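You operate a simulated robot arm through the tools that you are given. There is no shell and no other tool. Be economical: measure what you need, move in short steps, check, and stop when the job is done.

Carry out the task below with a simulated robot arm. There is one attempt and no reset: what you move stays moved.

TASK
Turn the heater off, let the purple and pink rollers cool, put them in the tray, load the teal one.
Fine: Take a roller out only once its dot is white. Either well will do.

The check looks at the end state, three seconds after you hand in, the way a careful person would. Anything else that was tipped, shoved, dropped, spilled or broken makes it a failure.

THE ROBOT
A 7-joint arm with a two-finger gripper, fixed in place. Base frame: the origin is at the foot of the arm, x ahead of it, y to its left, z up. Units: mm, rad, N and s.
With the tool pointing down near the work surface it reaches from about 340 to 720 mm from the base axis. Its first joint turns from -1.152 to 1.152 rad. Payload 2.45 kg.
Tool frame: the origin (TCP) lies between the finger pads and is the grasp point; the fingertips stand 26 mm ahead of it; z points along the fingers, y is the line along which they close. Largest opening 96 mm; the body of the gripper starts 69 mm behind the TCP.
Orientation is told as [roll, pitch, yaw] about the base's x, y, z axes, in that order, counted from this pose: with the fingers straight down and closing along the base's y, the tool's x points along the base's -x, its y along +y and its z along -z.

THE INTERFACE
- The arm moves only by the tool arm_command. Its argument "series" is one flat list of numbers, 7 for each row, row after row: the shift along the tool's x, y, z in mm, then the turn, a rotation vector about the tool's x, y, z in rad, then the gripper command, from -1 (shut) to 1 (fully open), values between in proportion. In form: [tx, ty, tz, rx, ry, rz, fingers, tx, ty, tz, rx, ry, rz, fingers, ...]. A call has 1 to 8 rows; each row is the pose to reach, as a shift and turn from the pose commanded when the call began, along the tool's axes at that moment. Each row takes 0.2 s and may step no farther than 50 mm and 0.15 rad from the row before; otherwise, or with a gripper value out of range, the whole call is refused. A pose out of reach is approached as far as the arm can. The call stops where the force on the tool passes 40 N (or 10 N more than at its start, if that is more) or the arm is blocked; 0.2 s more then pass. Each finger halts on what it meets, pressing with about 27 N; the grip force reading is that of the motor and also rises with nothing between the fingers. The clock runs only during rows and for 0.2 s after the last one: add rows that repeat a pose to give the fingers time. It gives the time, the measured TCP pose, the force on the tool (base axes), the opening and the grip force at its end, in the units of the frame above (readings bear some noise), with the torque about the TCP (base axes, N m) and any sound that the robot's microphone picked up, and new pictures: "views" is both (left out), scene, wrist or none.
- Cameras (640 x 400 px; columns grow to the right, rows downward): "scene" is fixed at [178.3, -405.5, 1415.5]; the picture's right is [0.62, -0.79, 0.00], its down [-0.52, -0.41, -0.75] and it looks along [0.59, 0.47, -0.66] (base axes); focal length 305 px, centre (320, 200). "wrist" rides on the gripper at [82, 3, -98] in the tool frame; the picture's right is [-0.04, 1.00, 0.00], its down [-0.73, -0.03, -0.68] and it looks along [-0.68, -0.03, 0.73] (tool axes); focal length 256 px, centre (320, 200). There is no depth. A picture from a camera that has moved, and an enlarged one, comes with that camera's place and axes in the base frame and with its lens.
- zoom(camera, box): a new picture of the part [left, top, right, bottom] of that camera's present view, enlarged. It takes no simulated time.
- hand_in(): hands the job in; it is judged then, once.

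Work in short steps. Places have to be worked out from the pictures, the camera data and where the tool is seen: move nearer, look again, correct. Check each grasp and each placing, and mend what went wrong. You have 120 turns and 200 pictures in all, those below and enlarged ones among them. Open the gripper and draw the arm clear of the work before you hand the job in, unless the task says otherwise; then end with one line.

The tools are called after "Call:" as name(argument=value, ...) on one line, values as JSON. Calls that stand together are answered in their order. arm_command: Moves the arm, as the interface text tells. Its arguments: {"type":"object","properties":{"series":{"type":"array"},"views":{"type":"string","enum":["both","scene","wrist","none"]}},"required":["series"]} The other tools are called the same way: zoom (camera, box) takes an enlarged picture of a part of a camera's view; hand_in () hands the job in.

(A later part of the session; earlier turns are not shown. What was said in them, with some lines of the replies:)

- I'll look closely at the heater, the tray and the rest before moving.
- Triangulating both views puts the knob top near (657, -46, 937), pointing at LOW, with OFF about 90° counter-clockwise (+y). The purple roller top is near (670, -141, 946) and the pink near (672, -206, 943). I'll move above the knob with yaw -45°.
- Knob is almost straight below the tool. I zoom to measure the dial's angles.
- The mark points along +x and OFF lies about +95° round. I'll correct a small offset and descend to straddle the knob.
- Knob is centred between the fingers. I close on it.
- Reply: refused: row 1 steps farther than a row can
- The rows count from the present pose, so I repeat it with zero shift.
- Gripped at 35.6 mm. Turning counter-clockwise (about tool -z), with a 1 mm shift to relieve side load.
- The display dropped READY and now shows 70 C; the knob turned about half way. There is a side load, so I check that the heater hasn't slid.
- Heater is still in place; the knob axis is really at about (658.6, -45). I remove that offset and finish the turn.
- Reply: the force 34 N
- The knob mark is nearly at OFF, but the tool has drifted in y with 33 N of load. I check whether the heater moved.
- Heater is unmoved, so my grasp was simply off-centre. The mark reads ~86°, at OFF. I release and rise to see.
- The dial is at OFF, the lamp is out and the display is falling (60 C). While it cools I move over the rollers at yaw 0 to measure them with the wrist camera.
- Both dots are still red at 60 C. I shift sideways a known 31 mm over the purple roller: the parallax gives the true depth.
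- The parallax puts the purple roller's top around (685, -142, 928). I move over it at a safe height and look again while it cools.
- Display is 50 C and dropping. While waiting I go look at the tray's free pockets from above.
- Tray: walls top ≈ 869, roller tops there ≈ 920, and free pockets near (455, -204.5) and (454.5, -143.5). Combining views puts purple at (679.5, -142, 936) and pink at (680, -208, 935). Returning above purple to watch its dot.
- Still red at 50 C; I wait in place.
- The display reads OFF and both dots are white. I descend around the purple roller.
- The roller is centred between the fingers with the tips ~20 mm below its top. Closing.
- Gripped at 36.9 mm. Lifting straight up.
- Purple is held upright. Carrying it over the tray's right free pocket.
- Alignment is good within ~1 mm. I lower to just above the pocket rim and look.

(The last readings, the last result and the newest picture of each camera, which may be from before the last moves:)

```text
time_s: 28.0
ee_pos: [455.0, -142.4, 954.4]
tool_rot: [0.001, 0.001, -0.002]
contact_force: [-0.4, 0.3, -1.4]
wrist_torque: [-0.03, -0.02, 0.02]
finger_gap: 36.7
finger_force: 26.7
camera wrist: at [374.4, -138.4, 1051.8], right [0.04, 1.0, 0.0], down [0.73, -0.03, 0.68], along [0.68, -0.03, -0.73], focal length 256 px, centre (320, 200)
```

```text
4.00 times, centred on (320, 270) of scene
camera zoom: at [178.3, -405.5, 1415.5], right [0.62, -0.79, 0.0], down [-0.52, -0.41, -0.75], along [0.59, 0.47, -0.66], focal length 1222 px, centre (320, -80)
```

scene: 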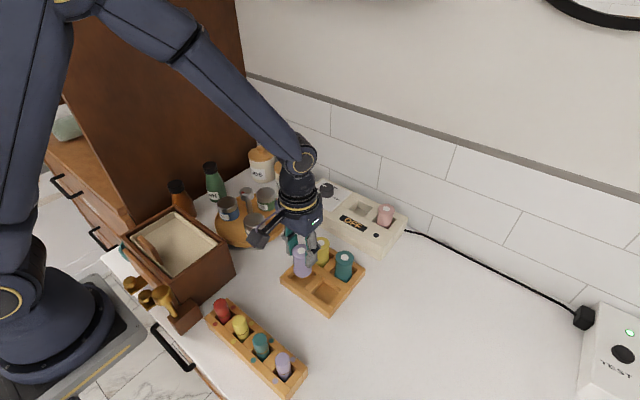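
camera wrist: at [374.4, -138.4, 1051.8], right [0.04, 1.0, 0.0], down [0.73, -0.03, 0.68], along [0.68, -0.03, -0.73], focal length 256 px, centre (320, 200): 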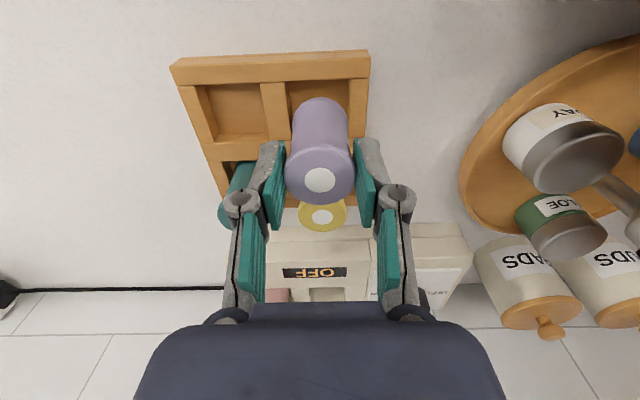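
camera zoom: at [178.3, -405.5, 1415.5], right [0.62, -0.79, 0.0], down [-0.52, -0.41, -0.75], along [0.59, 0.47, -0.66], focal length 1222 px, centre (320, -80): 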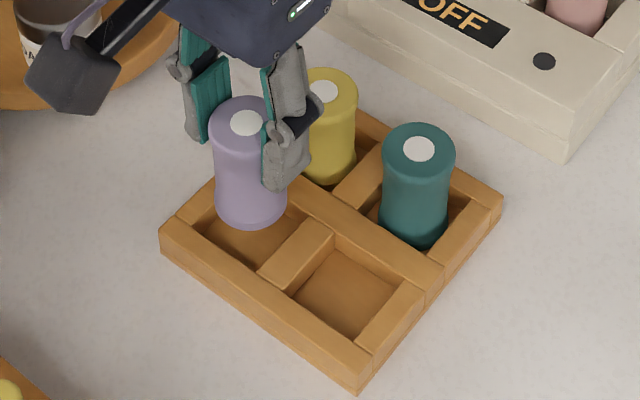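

Well centred over the pocket. Lowering in until it seats (expected TCP z ≈ 926).

Call:
arm_command(series=[0, 0, 10, 0, 0, 0, -0.5, 0, 0, 18, 0, 0, 0, -0.5, 0, 0, 24, 0, 0, 0, -0.5, 0, 0, 27, 0, 0, 0, -0.5, 0, 0, 27, 0, 0, 0, -0.5])

Call:
zoom(camera="scene", box=[250, 220, 390, 320])

```text
time_s: 29.2
ee_pos: [456.0, -142.1, 925.9]
tool_rot: [-0.002, 0.0, 0.001]
contact_force: [-3.4, 0.4, 0.0]
wrist_torque: [-0.04, 0.18, -0.02]
finger_gap: 36.7
finger_force: 26.7
camera wrist: at [375.4, -139.0, 1024.0], right [0.04, 1.0, 0.0], down [0.73, -0.03, 0.68], along [0.68, -0.03, -0.73], focal length 256 px, centre (320, 200)
```

scene: 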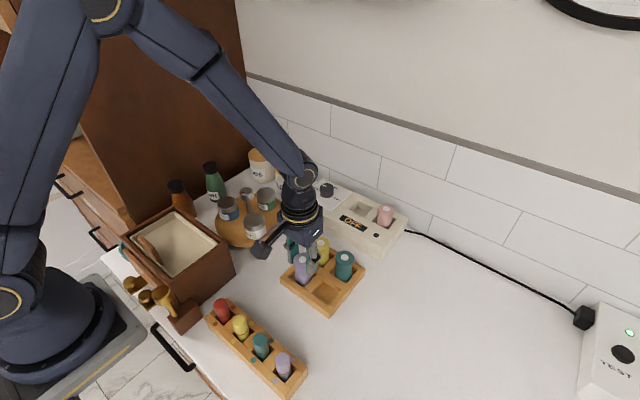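
wrist: 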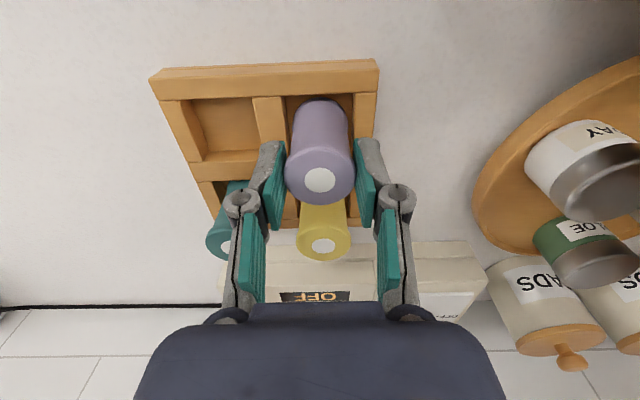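

```text
4.00 times, centred on (320, 270) of scene
camera zoom: at [178.2, -405.5, 1415.5], right [0.62, -0.79, 0.0], down [-0.52, -0.41, -0.75], along [0.59, 0.47, -0.66], focal length 1222 px, centre (320, -80)
```

zoom: 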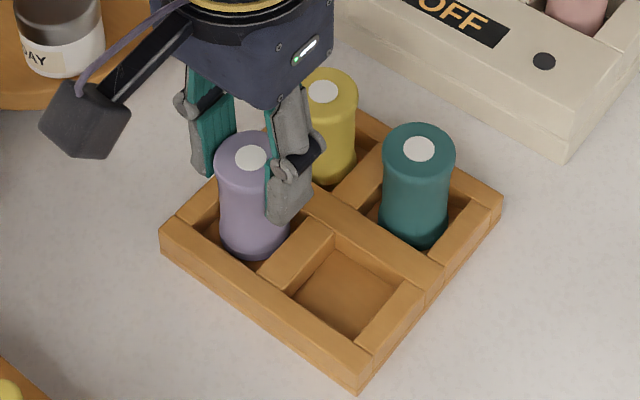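

It is in the pocket with a light touch on the inner wall. I ease back 1 mm and go down in small steps to the floor.

Call:
arm_command(series=[1.5, 0, 2, 0, 0, 0, -0.5, 1.5, 0, 4, 0, 0, 0, -0.5, 1.5, 0, 6, 0, 0, 0, -0.5, 1.5, 0, 6, 0, 0, 0, -0.5], views="none")

```text
time_s: 30.2
ee_pos: [454.4, -143.0, 922.2]
tool_rot: [0.002, -0.004, 0.001]
contact_force: [0.6, 5.0, 22.2]
wrist_torque: [0.16, -0.04, 0.01]
finger_gap: 36.8
finger_force: 26.8
```

Seated (22 N upward at z ≈ 922). I relieve the push, open to 53 mm and rise.

Call:
arm_command(series=[0, 0, -3, 0, 0, 0, -0.5, 0, 0, -3, 0, 0, 0, 0.1, 0, 0, -3, 0, 0, 0, 0.1, 0, 0, -3, 0, 0, 0, 0.1, 0, 0, -25, 0, 0, 0, 0.1, 0, 0, -55, 0, 0, 0, 0.1, 0, 0, -95, 0, 0, 0, 0.1, 0, 0, -95, 0, 0, 0, 0.1])

Call:
zoom(camera="scene", box=[250, 220, 390, 320])

```text
time_s: 32.0
ee_pos: [453.0, -146.5, 1015.6]
tool_rot: [-0.001, 0.0, 0.001]
contact_force: [0.3, 0.0, -0.2]
wrist_torque: [-0.03, 0.04, -0.01]
finger_gap: 52.8
finger_force: 0.1
camera wrist: at [373.4, -141.5, 1113.9], right [0.04, 1.0, 0.0], down [0.73, -0.03, 0.68], along [0.68, -0.03, -0.73], focal length 256 px, centre (320, 200)
```

scene: 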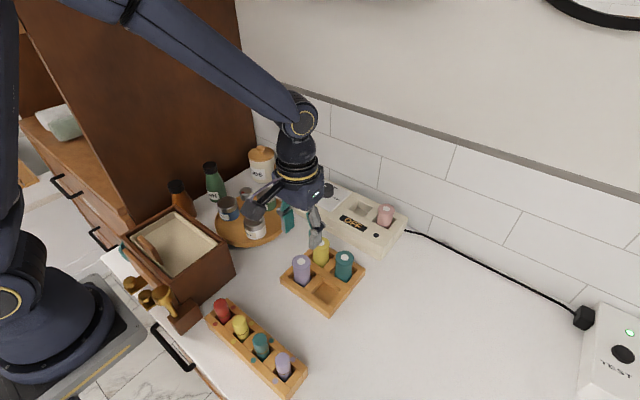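
wrist: 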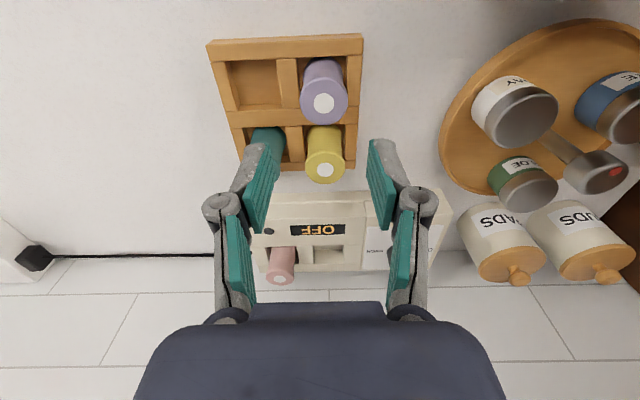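

```text
4.00 times, centred on (320, 270) of scene
camera zoom: at [178.3, -405.5, 1415.5], right [0.62, -0.79, 0.0], down [-0.52, -0.41, -0.75], along [0.59, 0.47, -0.66], focal length 1222 px, centre (320, -80)
```

zoom: 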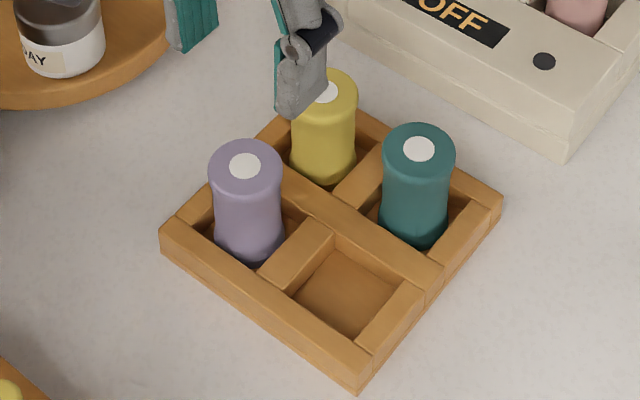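

Purple stands seated in the tray. Now over to the pink roller (dot white).

Call:
arm_command(series=[-38, -10, 0, 0, 0, 0, 0.1, -76, -20, 0, 0, 0, 0, 0.1, -114, -31, 0, 0, 0, 0, 0.1, -152, -41, 0, 0, 0, 0, 0.1, -190, -51, 0, 0, 0, 0, 0.1, -226.5, -61.5, 0, 0, 0, 0, 0.1, -226.5, -61.5, 15, 0, 0, 0, 0.1, -226.5, -61.5, 15, 0, 0, 0, 0.1], views="wrist")

Call:
zoom(camera="wrist", box=[220, 60, 420, 200])

```text
time_s: 33.8
ee_pos: [679.0, -205.2, 997.8]
tool_rot: [0.0, -0.001, -0.001]
contact_force: [0.6, -0.5, -0.7]
wrist_torque: [0.01, 0.0, -0.02]
finger_gap: 52.8
finger_force: 0.0
camera wrist: at [598.9, -201.4, 1095.1], right [0.04, 1.0, 0.0], down [0.73, -0.03, 0.68], along [0.68, -0.03, -0.73], focal length 256 px, centre (320, 200)
```

wrist: 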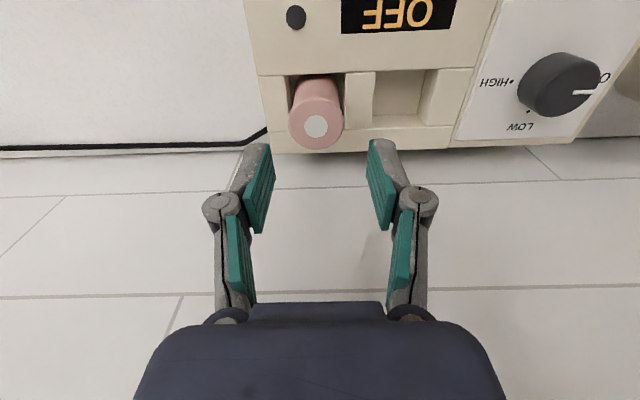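

```text
2.86 times, centred on (320, 130) of wrist
camera zoom: at [598.9, -201.4, 1095.1], right [0.04, 1.0, 0.0], down [0.73, -0.03, 0.68], along [0.68, -0.03, -0.73], focal length 731 px, centre (320, 400)
```

zoom: 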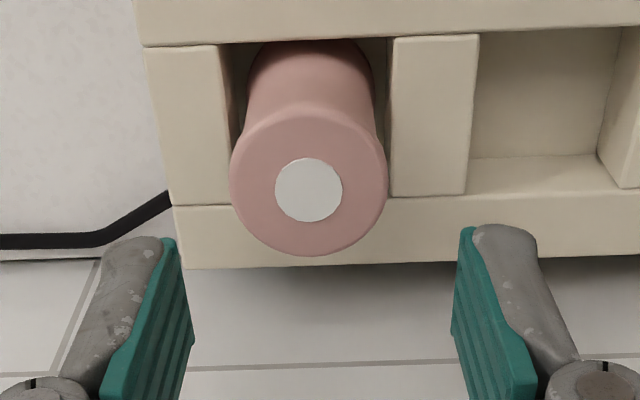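

Pink is ~2.5 mm to the -y side of the tool axis. Correcting and descending around it.

Call:
arm_command(series=[0, -2.5, 20, 0, 0, 0, 0.1, 0, -2.5, 38, 0, 0, 0, 0.1, 0, -2.5, 56, 0, 0, 0, 0.1, 0, -2.5, 56, 0, 0, 0, 0.1], views="wrist")

```text
time_s: 34.8
ee_pos: [679.2, -208.5, 945.5]
tool_rot: [0.001, 0.0, 0.001]
contact_force: [-0.5, -0.4, -1.4]
wrist_torque: [-0.03, 0.01, 0.02]
finger_gap: 53.0
finger_force: 0.0
camera wrist: at [598.7, -204.3, 1042.1], right [0.04, 1.0, 0.0], down [0.73, -0.03, 0.68], along [0.68, -0.03, -0.73], focal length 256 px, centre (320, 200)
```

wrist: 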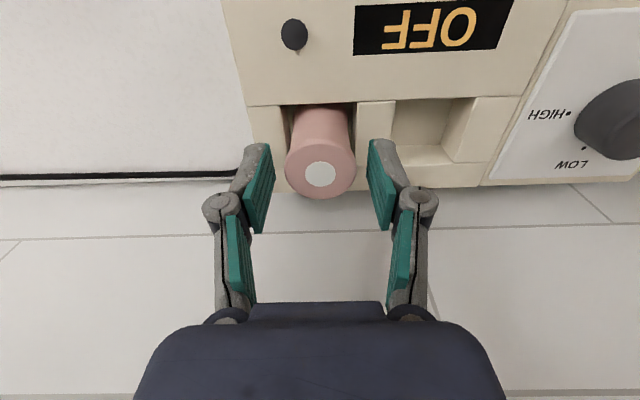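

Centred; 4 mm lower, then close and lift.

Call:
arm_command(series=[0, 0, 4, 0, 0, 0, 0.1, 0, 0, 4, 0, 0, 0, -0.3, 0, 0, 4, 0, 0, 0, -0.5, 0, 0, 4, 0, 0, 0, -0.5, 0, 0, 4, 0, 0, 0, -0.5], views="wrist")

```text
time_s: 36.0
ee_pos: [679.5, -208.2, 941.6]
tool_rot: [0.0, 0.001, 0.0]
contact_force: [0.5, 0.9, 0.0]
wrist_torque: [-0.02, 0.0, -0.01]
finger_gap: 36.9
finger_force: 26.9
camera wrist: at [599.4, -203.4, 1038.4], right [0.04, 1.0, 0.0], down [0.73, -0.03, 0.68], along [0.68, -0.03, -0.73], focal length 256 px, centre (320, 200)
```

wrist: 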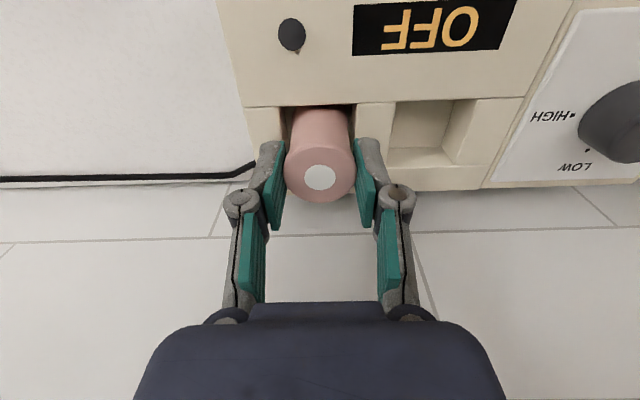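

Pink gripped at 36.9 mm with no side load. Lifting.

Call:
arm_command(series=[0, 0, -8, 0, 0, 0, -0.5, 0, 0, -20, 0, 0, 0, -0.5, 0, 0, -40, 0, 0, 0, -0.5, 0, 0, -62, 0, 0, 0, -0.5, 0, 0, -85, 0, 0, 0, -0.5, 0, 0, -85, 0, 0, 0, -0.5], views="wrist")

```text
time_s: 37.4
ee_pos: [677.9, -204.8, 1025.1]
tool_rot: [0.0, 0.002, 0.0]
contact_force: [-0.5, 0.8, -0.5]
wrist_torque: [0.0, 0.02, 0.01]
finger_gap: 36.8
finger_force: 27.4
camera wrist: at [597.9, -201.3, 1123.2], right [0.04, 1.0, 0.0], down [0.73, -0.03, 0.68], along [0.68, -0.03, -0.73], focal length 256 px, centre (320, 200)
```

wrist: 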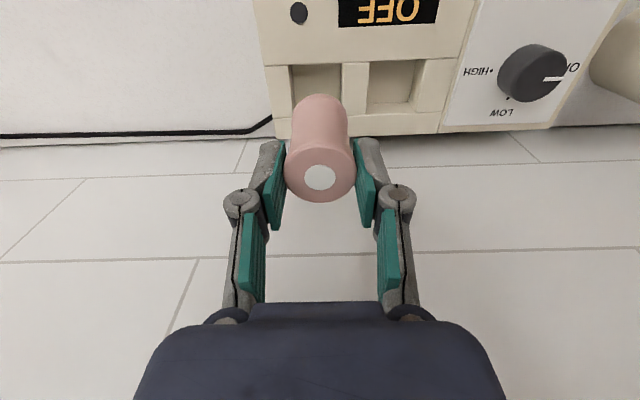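

Carrying pink over the left free pocket.

Call:
arm_command(series=[30, 0, 0, 0, 0, 0, -0.5, 70, 0, 0, 0, 0, 0, -0.5, 110, 0, 0, 0, 0, 0, -0.5, 150, 0, 0, 0, 0, 0, -0.5, 190, 0, 0, 0, 0, 0, -0.5, 215, 0, 0, 0, 0, 0, -0.5, 224, 0.5, 22, 0, 0, 0, -0.5, 224, 0.5, 22, 0, 0, 0, -0.5], views="wrist")

Call:
zoom(camera="wrist", box=[220, 20, 420, 220])

```text
time_s: 39.2
ee_pos: [453.6, -206.3, 1002.0]
tool_rot: [-0.001, -0.001, -0.002]
contact_force: [0.4, 0.2, -0.6]
wrist_torque: [0.01, -0.01, -0.01]
finger_gap: 36.6
finger_force: 27.0
camera wrist: at [373.6, -202.8, 1100.4], right [0.04, 1.0, 0.0], down [0.73, -0.03, 0.68], along [0.68, -0.03, -0.73], focal length 256 px, centre (320, 200)
```

wrist: 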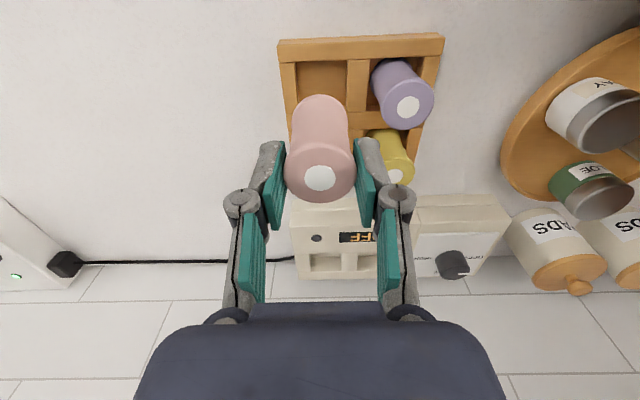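

```text
2.00 times, centred on (320, 120) of wrist
camera zoom: at [373.6, -202.8, 1100.4], right [0.04, 1.0, 0.0], down [0.73, -0.03, 0.68], along [0.68, -0.03, -0.73], focal length 512 px, centre (320, 360)
```

zoom: 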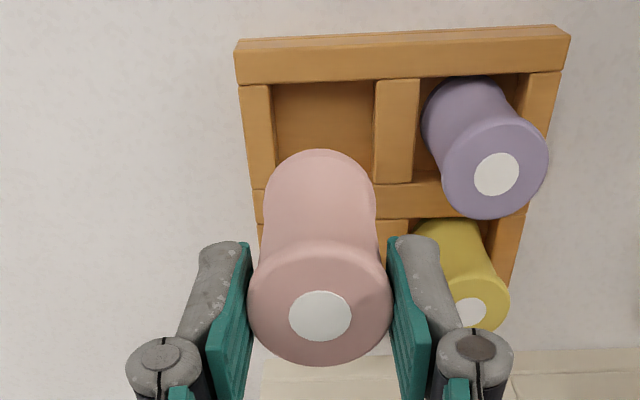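

Pocket centre is ~1 mm to +y. Lowering to just above the rim and checking.

Call:
arm_command(series=[0, 1.2, 20, 0, 0, 0, -0.5, 0, 1.2, 36, 0, 0, 0, -0.5, 0, 1.2, 50, 0, 0, 0, -0.5, 0, 1.2, 50, 0, 0, 0, -0.5], views="none")

Call:
zoom(camera="wrist", box=[220, 20, 420, 220])

Call:
zoom(camera="scene", box=[250, 220, 390, 320])

```text
time_s: 40.2
ee_pos: [454.9, -204.9, 952.2]
tool_rot: [0.0, 0.0, 0.0]
contact_force: [-0.8, 0.0, -1.1]
wrist_torque: [0.07, -0.02, -0.01]
finger_gap: 36.8
finger_force: 27.4
```

```text
2.00 times, centred on (320, 120) of wrist
camera zoom: at [374.8, -201.3, 1049.7], right [0.04, 1.0, 0.0], down [0.73, -0.03, 0.68], along [0.68, -0.03, -0.73], focal length 512 px, centre (320, 360)
```

zoom: 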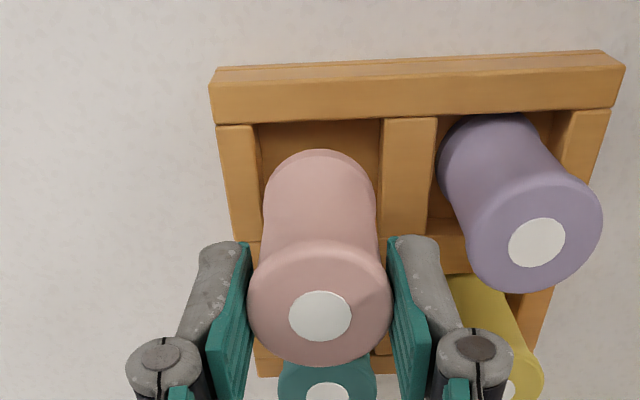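

```text
4.00 times, centred on (320, 270) of scene
camera zoom: at [178.3, -405.5, 1415.5], right [0.62, -0.79, 0.0], down [-0.52, -0.41, -0.75], along [0.59, 0.47, -0.66], focal length 1222 px, centre (320, -80)
```

zoom: 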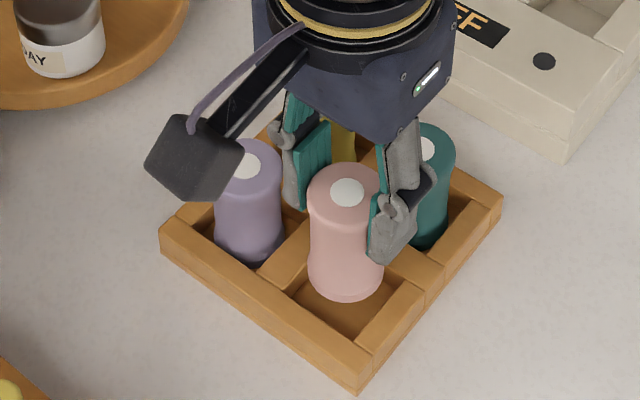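

Aligned; ease 1 mm back and lower to the floor.

Call:
arm_command(series=[1, 0, 10, 0, 0, 0, -0.5, 1, 0, 18, 0, 0, 0, -0.5, 1, 0, 24, 0, 0, 0, -0.5, 1, 0, 28, 0, 0, 0, -0.5, 1, 0, 30, 0, 0, 0, -0.5, 1, 0, 32, 0, 0, 0, -0.5], views="none")

Call:
zoom(camera="scene", box=[250, 220, 390, 320])

```text
time_s: 41.6
ee_pos: [454.6, -206.6, 923.4]
tool_rot: [-0.003, -0.001, 0.0]
contact_force: [-2.6, 0.3, 14.4]
wrist_torque: [0.1, 0.26, 0.0]
finger_gap: 36.7
finger_force: 27.1
```

```text
4.00 times, centred on (320, 270) of scene
camera zoom: at [178.0, -405.4, 1415.5], right [0.62, -0.79, 0.0], down [-0.52, -0.41, -0.75], along [0.59, 0.47, -0.66], focal length 1222 px, centre (320, -80)
```

zoom: 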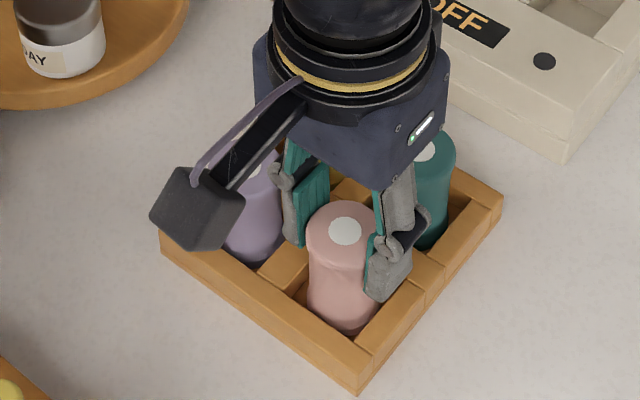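

Seated (14 N up at z ≈ 923). Release and rise.

Call:
arm_command(series=[0, 0, -2, 0, 0, 0, -0.5, 0, 0, -2, 0, 0, 0, 0.06, 0, 0, -2, 0, 0, 0, 0.06, 0, 0, -2, 0, 0, 0, 0.06, 0, 0, -25, 0, 0, 0, 0.06, 0, 0, -55, 0, 0, 0, 0.06, 0, 0, -90, 0, 0, 0, 0.06, 0, 0, -90, 0, 0, 0, 0.06])

Call:
zoom(camera="scene", box=[250, 220, 390, 320])

```text
time_s: 43.4
ee_pos: [455.5, -205.0, 1012.9]
tool_rot: [0.001, 0.0, 0.0]
contact_force: [-0.2, -0.1, -0.2]
wrist_torque: [0.0, 0.02, -0.02]
finger_gap: 51.0
finger_force: 0.0
camera wrist: at [375.1, -201.4, 1110.3], right [0.04, 1.0, 0.0], down [0.73, -0.03, 0.68], along [0.68, -0.03, -0.73], focal length 256 px, centre (320, 200)
```

scene: 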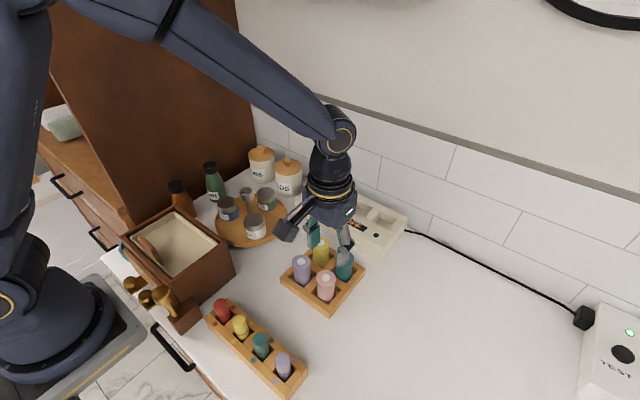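
wrist: 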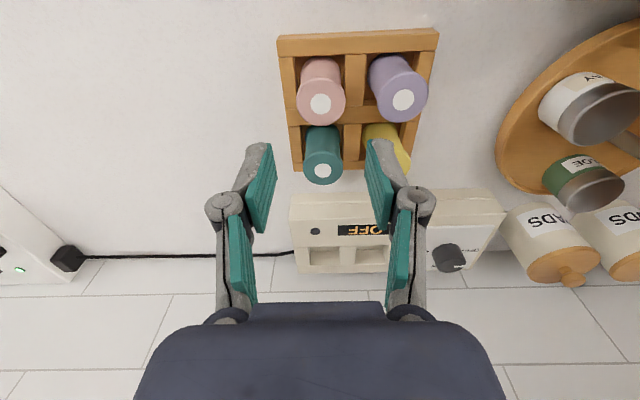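

```text
4.00 times, centred on (320, 270) of scene
camera zoom: at [178.3, -405.5, 1415.5], right [0.62, -0.79, 0.0], down [-0.52, -0.41, -0.75], along [0.59, 0.47, -0.66], focal length 1222 px, centre (320, -80)
```

zoom: 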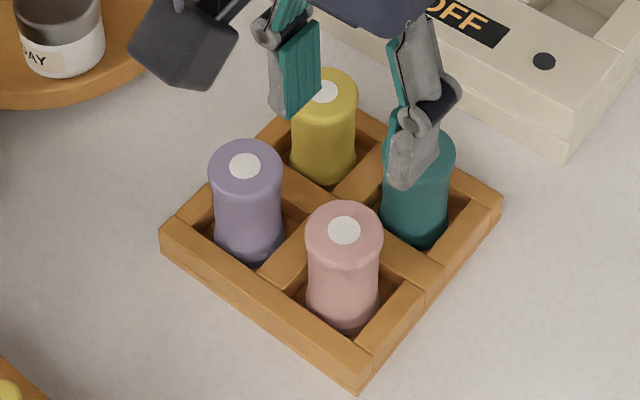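

Both hot rollers are in the tray. Now over teal, near (517, -205).

Call:
arm_command(series=[-31, 0, 0, 0, 0, 0, 0.06, -61.5, 0, 10, 0, 0, 0, 0.06, -61.5, 0, 33, 0, 0, 0, 0.06, -61.5, 0, 33, 0, 0, 0, 0.06], views="wrist")

```text
time_s: 44.4
ee_pos: [515.7, -205.7, 978.9]
tool_rot: [-0.001, 0.0, 0.0]
contact_force: [-0.4, 0.1, 0.1]
wrist_torque: [0.01, -0.02, -0.04]
finger_gap: 50.7
finger_force: 0.1
camera wrist: at [435.6, -201.3, 1077.1], right [0.04, 1.0, 0.0], down [0.73, -0.03, 0.68], along [0.68, -0.03, -0.73], focal length 256 px, centre (320, 200)
```

wrist: 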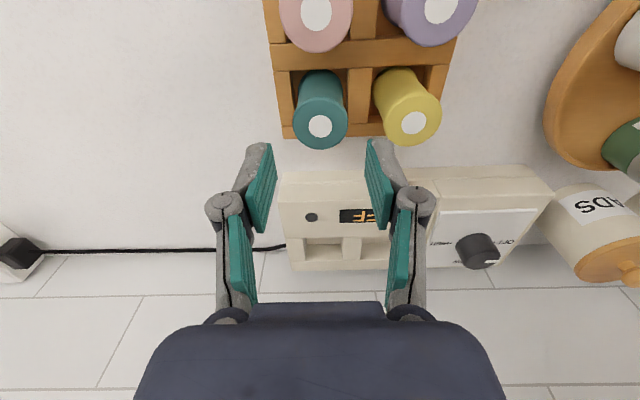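

Perfectly centred. Descending 56 mm and closing.

Call:
arm_command(series=[0, 0, 20, 0, 0, 0, 0.06, 0, 0, 40, 0, 0, 0, 0.06, 0, 0, 56, 0, 0, 0, 0.06, 0, 0, 56, 0, 0, 0, 0.06, 0, 0, 56, 0, 0, 0, -0.3, 0, 0, 56, 0, 0, 0, -0.5, 0, 0, 56, 0, 0, 0, -0.5])

```text
time_s: 46.0
ee_pos: [516.2, -203.3, 920.8]
tool_rot: [0.0, -0.001, 0.002]
contact_force: [-0.2, 0.2, 0.7]
wrist_torque: [-0.01, -0.01, 0.02]
finger_gap: 36.8
finger_force: 26.8
camera wrist: at [435.3, -199.5, 1019.8], right [0.04, 1.0, 0.0], down [0.73, -0.03, 0.68], along [0.68, -0.03, -0.73], focal length 256 px, centre (320, 200)
```

scene: 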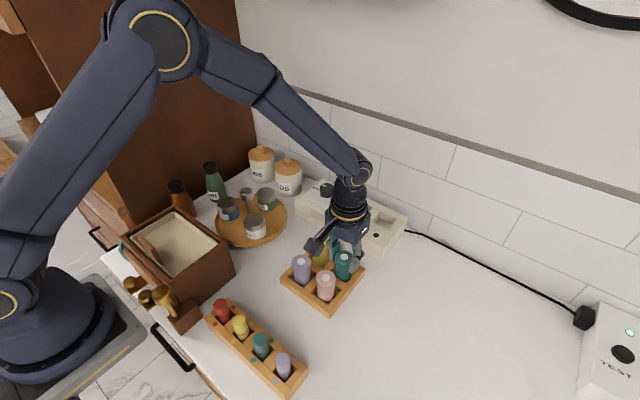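
wrist: 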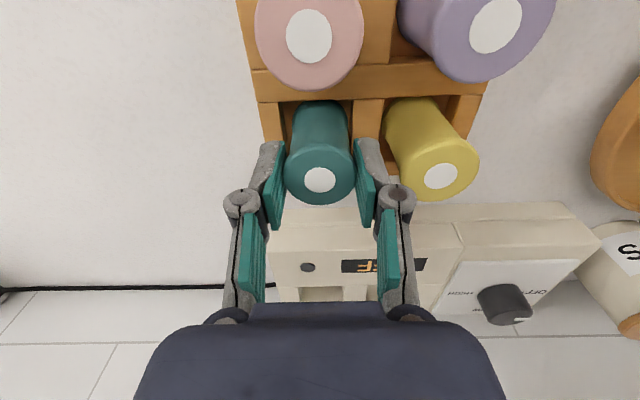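

Teal gripped. Lifting clear.

Call:
arm_command(series=[0, 0, -8, 0, 0, 0, -0.5, 0, 0, -22, 0, 0, 0, -0.5, 0, 0, -45, 0, 0, 0, -0.5, 0, 0, -75, 0, 0, 0, -0.5, 0, 0, -105, 0, 0, 0, -0.5, 0, 0, -105, 0, 0, 0, -0.5])

```text
time_s: 47.4
ee_pos: [515.7, -203.9, 1030.2]
tool_rot: [0.001, 0.001, 0.001]
contact_force: [0.1, 0.2, -0.3]
wrist_torque: [0.01, -0.04, 0.03]
finger_gap: 36.9
finger_force: 27.1
camera wrist: at [434.7, -200.3, 1126.9], right [0.04, 1.0, 0.0], down [0.73, -0.03, 0.68], along [0.68, -0.03, -0.73], focal length 256 px, centre (320, 200)
```

scene: 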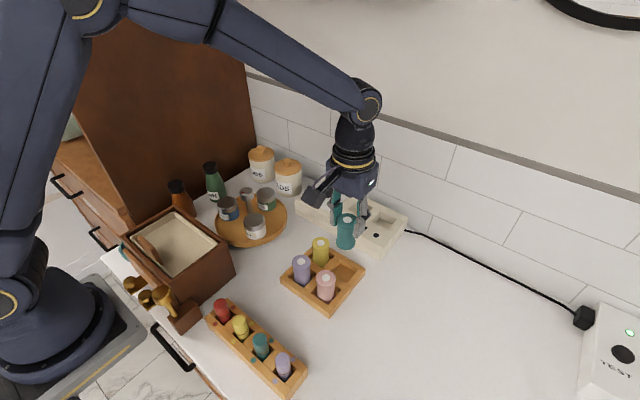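
wrist: 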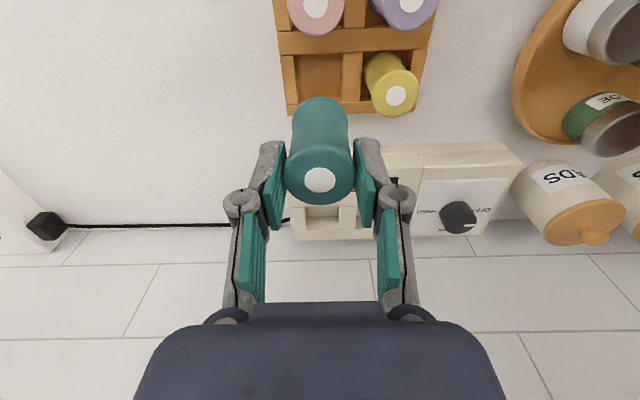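

Carrying teal to the left-hand (former purple) well.

Call:
arm_command(series=[-32, 12, 0, 0, 0, 0, -0.5, -64, 25, 0, 0, 0, 0, -0.5, -97, 37, 0, 0, 0, 0, -0.5, -130, 50, 0, 0, 0, 0, -0.5, -162, 62, 0, 0, 0, 0, -0.5, -162, 62, 0, 0, 0, 0, -0.5, -162, 62, 0, 0, 0, 0, -0.5])

Call:
zoom(camera="wrist", box=[220, 20, 420, 220])

Call:
zoom(camera="scene", box=[300, 120, 420, 240])

```text
time_s: 49.0
ee_pos: [677.1, -142.7, 1029.1]
tool_rot: [-0.001, 0.0, 0.001]
contact_force: [-0.1, 0.5, -0.1]
wrist_torque: [0.0, 0.0, 0.04]
finger_gap: 36.8
finger_force: 27.7
camera wrist: at [596.0, -138.8, 1126.6], right [0.04, 1.0, 0.0], down [0.73, -0.03, 0.68], along [0.68, -0.03, -0.73], focal length 256 px, centre (320, 200)
```

scene: 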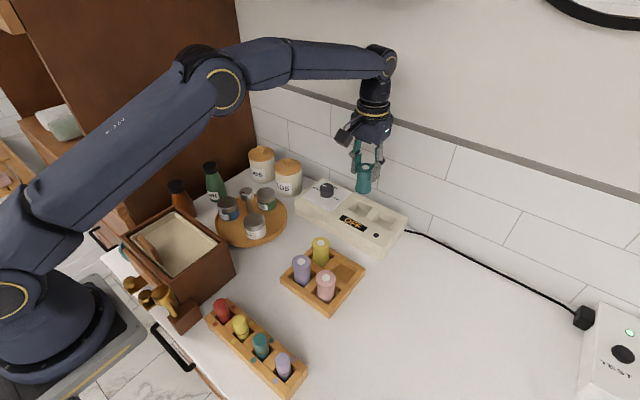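
wrist: 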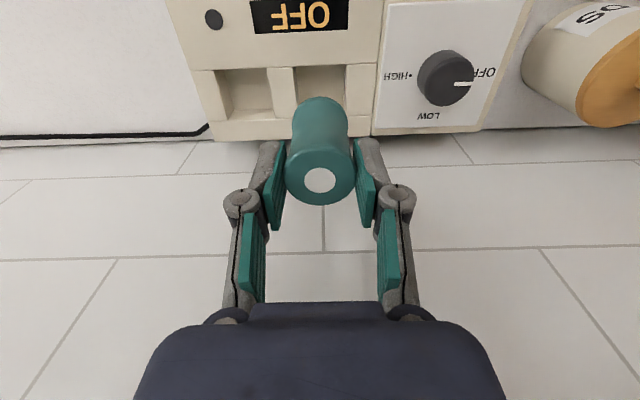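

```text
2.00 times, centred on (320, 120) of wrist
camera zoom: at [596.0, -138.8, 1126.6], right [0.04, 1.0, 0.0], down [0.73, -0.03, 0.68], along [0.68, -0.03, -0.73], focal length 512 px, centre (320, 360)
```

zoom: 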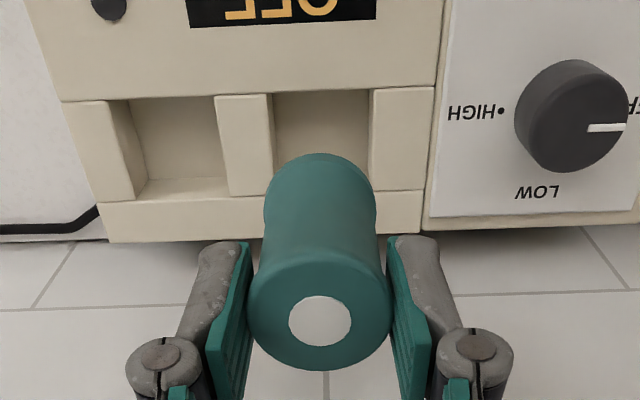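

```text
3.33 times, centred on (360, 180) of scene
camera zoom: at [178.3, -405.5, 1415.5], right [0.62, -0.79, 0.0], down [-0.52, -0.41, -0.75], along [0.59, 0.47, -0.66], focal length 1018 px, centre (187, 267)
```

zoom: 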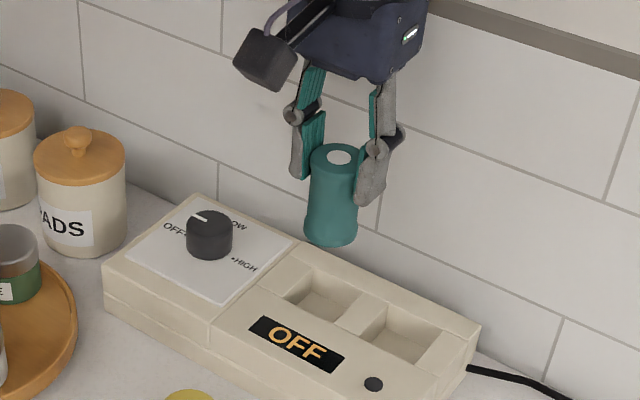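

View matches the purple's lifted position within ~1.5 mm. Lowering to just above the well.

Call:
arm_command(series=[-1.5, 0, 20, 0, 0, 0, -0.5, -1.5, 0, 38, 0, 0, 0, -0.5, -1.5, 0, 46, 0, 0, 0, -0.5, -1.5, 0, 46, 0, 0, 0, -0.5], views="none")

Call:
zoom(camera="wrist", box=[220, 20, 420, 220])

Call:
zoom(camera="scene", box=[320, 160, 420, 240])

```text
time_s: 50.0
ee_pos: [678.5, -143.8, 982.8]
tool_rot: [-0.001, -0.001, -0.001]
contact_force: [-0.5, 0.9, -0.8]
wrist_torque: [-0.01, 0.01, -0.02]
finger_gap: 36.8
finger_force: 27.1
```

```text
2.00 times, centred on (320, 120) of wrist
camera zoom: at [598.6, -139.3, 1080.4], right [0.04, 1.0, 0.0], down [0.73, -0.03, 0.68], along [0.68, -0.03, -0.73], focal length 512 px, centre (320, 360)
```

zoom: 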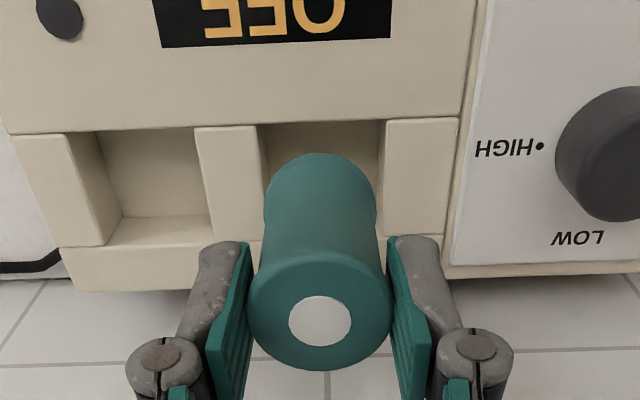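

```text
5.00 times, centred on (370, 200) of scene
camera zoom: at [178.3, -405.5, 1415.5], right [0.62, -0.79, 0.0], down [-0.52, -0.41, -0.75], along [0.59, 0.47, -0.66], focal length 1527 px, centre (70, 200)
```

zoom: 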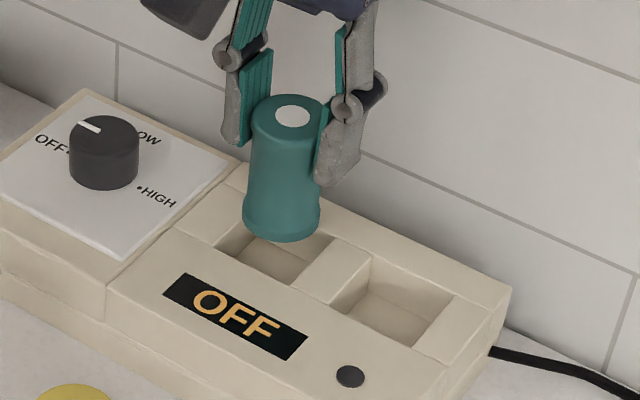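

Well centre is within 1 mm. Lowering in.

Call:
arm_command(series=[0, 0.6, 12, 0, 0, 0, -0.5, 0, 0.6, 22, 0, 0, 0, -0.5, 0, 0.6, 30, 0, 0, 0, -0.5, 0, 0.6, 36, 0, 0, 0, -0.5, 0, 0.6, 39, 0, 0, 0, -0.5, 0, 0.6, 39, 0, 0, 0, -0.5])

Call:
zoom(camera="scene", box=[320, 160, 420, 240])

```text
time_s: 51.4
ee_pos: [677.5, -142.0, 944.2]
tool_rot: [0.0, 0.002, -0.001]
contact_force: [-0.6, -0.1, -1.0]
wrist_torque: [0.01, 0.0, 0.0]
finger_gap: 36.9
finger_force: 26.9
camera wrist: at [598.4, -138.2, 1041.6], right [0.04, 1.0, 0.0], down [0.73, -0.03, 0.68], along [0.68, -0.03, -0.73], focal length 256 px, centre (320, 200)
```

scene: 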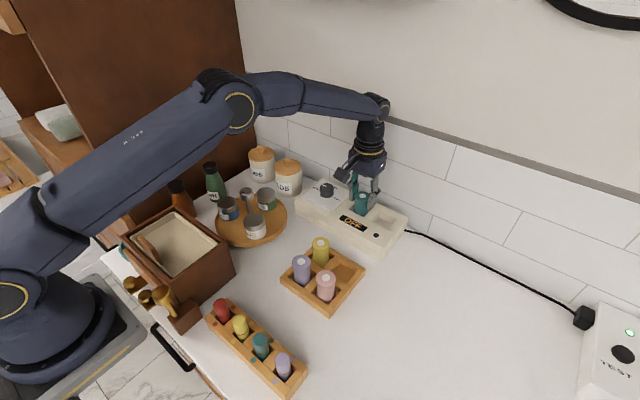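
wrist: 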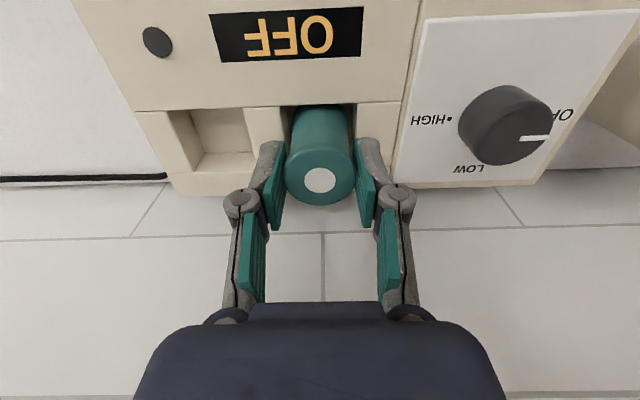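

```text
5.00 times, centred on (370, 200) of scene
camera zoom: at [178.3, -405.5, 1415.5], right [0.62, -0.79, 0.0], down [-0.52, -0.41, -0.75], along [0.59, 0.47, -0.66], focal length 1527 px, centre (70, 200)
```

zoom: 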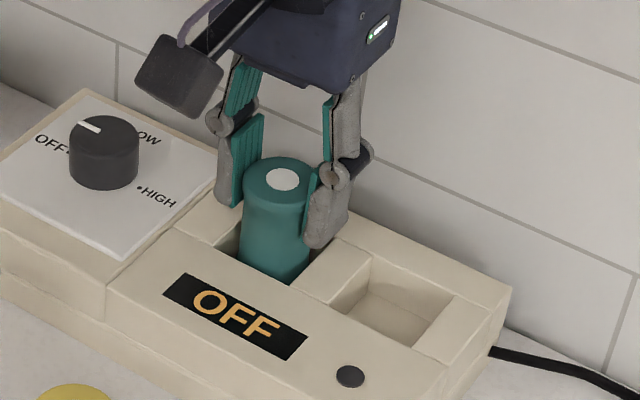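

No contact yet; small steps down to the well floor.

Call:
arm_command(series=[0, 0, 2, 0, 0, 0, -0.5, 0, 0, 4, 0, 0, 0, -0.5, 0, 0, 5.5, 0, 0, 0, -0.5, 0, 0, 5.5, 0, 0, 0, -0.5], views="none")

```text
time_s: 52.4
ee_pos: [680.0, -143.0, 939.6]
tool_rot: [-0.001, -0.003, 0.0]
contact_force: [-5.9, 0.0, 20.6]
wrist_torque: [0.03, 0.37, -0.03]
finger_gap: 36.6
finger_force: 26.9
```

Seated (20 N up at z ≈ 940). Relieve, open and rise.

Call:
arm_command(series=[0, 0, -2.5, 0, 0, 0, -0.5, 0, 0, -2.5, 0, 0, 0, 0.06, 0, 0, -2.5, 0, 0, 0, 0.06, 0, 0, -2.5, 0, 0, 0, 0.06, 0, 0, -25, 0, 0, 0, 0.06, 0, 0, -60, 0, 0, 0, 0.06, 40, 0, -90, 0, 0, 0, 0.06, 80, 0, -110, 0, 0, 0, 0.06])

Call:
zoom(camera="scene", box=[300, 160, 420, 250])

Call:
zoom(camera="scene", box=[200, 200, 400, 400])

```text
time_s: 54.2
ee_pos: [599.4, -143.5, 1047.5]
tool_rot: [0.001, 0.0, 0.001]
contact_force: [-0.4, -0.1, 1.2]
wrist_torque: [0.0, -0.03, -0.04]
finger_gap: 50.9
finger_force: 0.0
camera wrist: at [518.7, -139.1, 1145.6], right [0.04, 1.0, 0.0], down [0.73, -0.03, 0.68], along [0.68, -0.03, -0.73], focal length 256 px, centre (320, 200)
```

scene: 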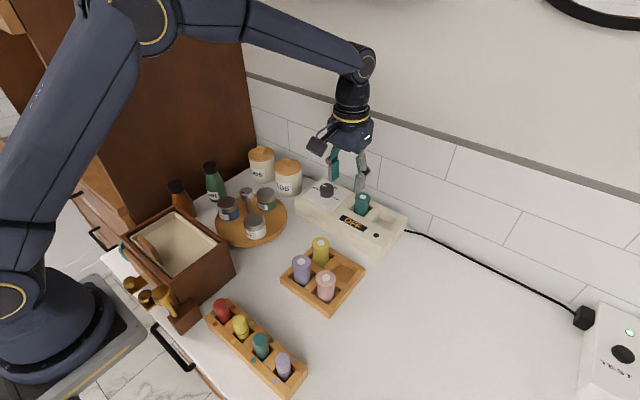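
wrist: 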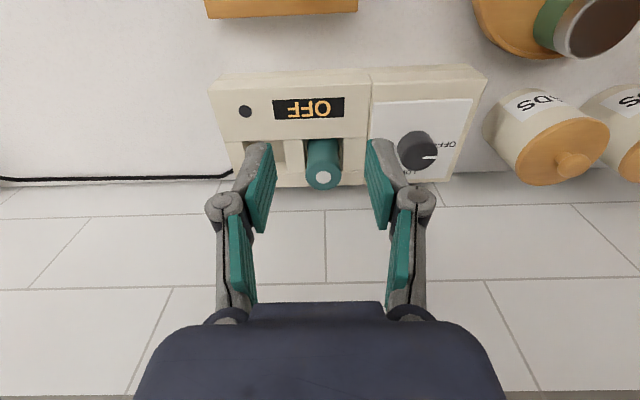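

```text
4.44 times, centred on (360, 205) of scene
camera zoom: at [178.3, -405.5, 1415.5], right [0.62, -0.79, 0.0], down [-0.52, -0.41, -0.75], along [0.59, 0.47, -0.66], focal length 1357 px, centre (142, 178)
```

zoom: 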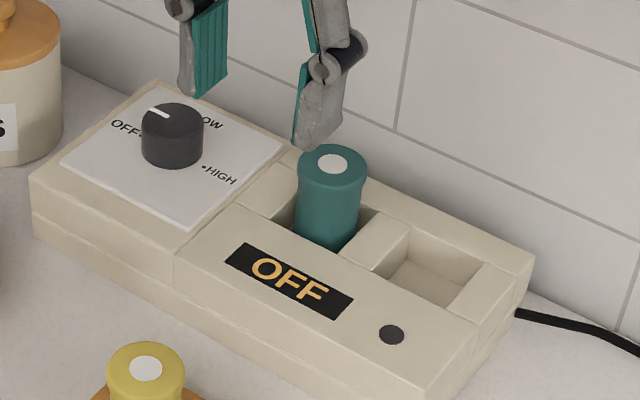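

```text
2.00 times, centred on (300, 300) of scene
camera zoom: at [178.3, -405.5, 1415.5], right [0.62, -0.79, 0.0], down [-0.52, -0.41, -0.75], along [0.59, 0.47, -0.66], focal length 611 px, centre (360, 0)
```

zoom: 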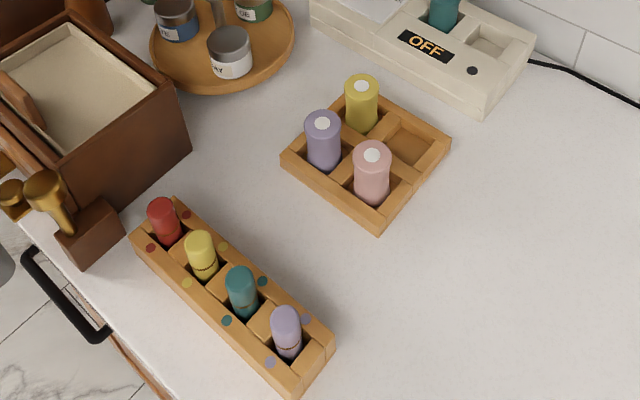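

Teal is seated in the well, purple and pink are in the tray, and the heater is OFF. I open the gripper and draw back clear.

Call:
arm_command(series=[40, 0, -30, 0, 0, 0, 0.5, 80, 0, -60, 0, 0, 0, 1, 120, 0, -90, 0, 0, 0, 1, 160, 0, -120, 0, 0, 0, 1, 180, 0, -150, 0, 0, 0, 1, 180, 0, -150, 0, 0, 0, 1], views="scene")

```text
time_s: 55.6
ee_pos: [419.8, -144.5, 1196.7]
tool_rot: [0.0, -0.003, -0.001]
contact_force: [-0.5, 0.2, 0.6]
wrist_torque: [0.02, 0.0, -0.04]
finger_gap: 95.9
finger_force: 0.0
```

scene: 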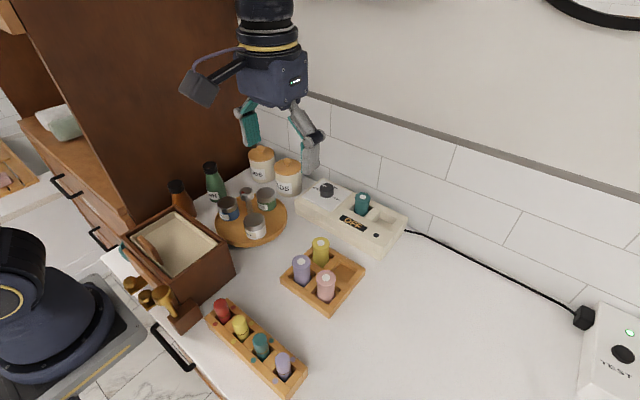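

The arm is clear and the scene is in order, so I hand in.

Call:
hand_in()

```text
The job is handed in.
```

The heater is off, the purple and pink rollers went into the tray once their dots were white, and the teal roller is loaded in the heater's left-hand well (where the purple one was).
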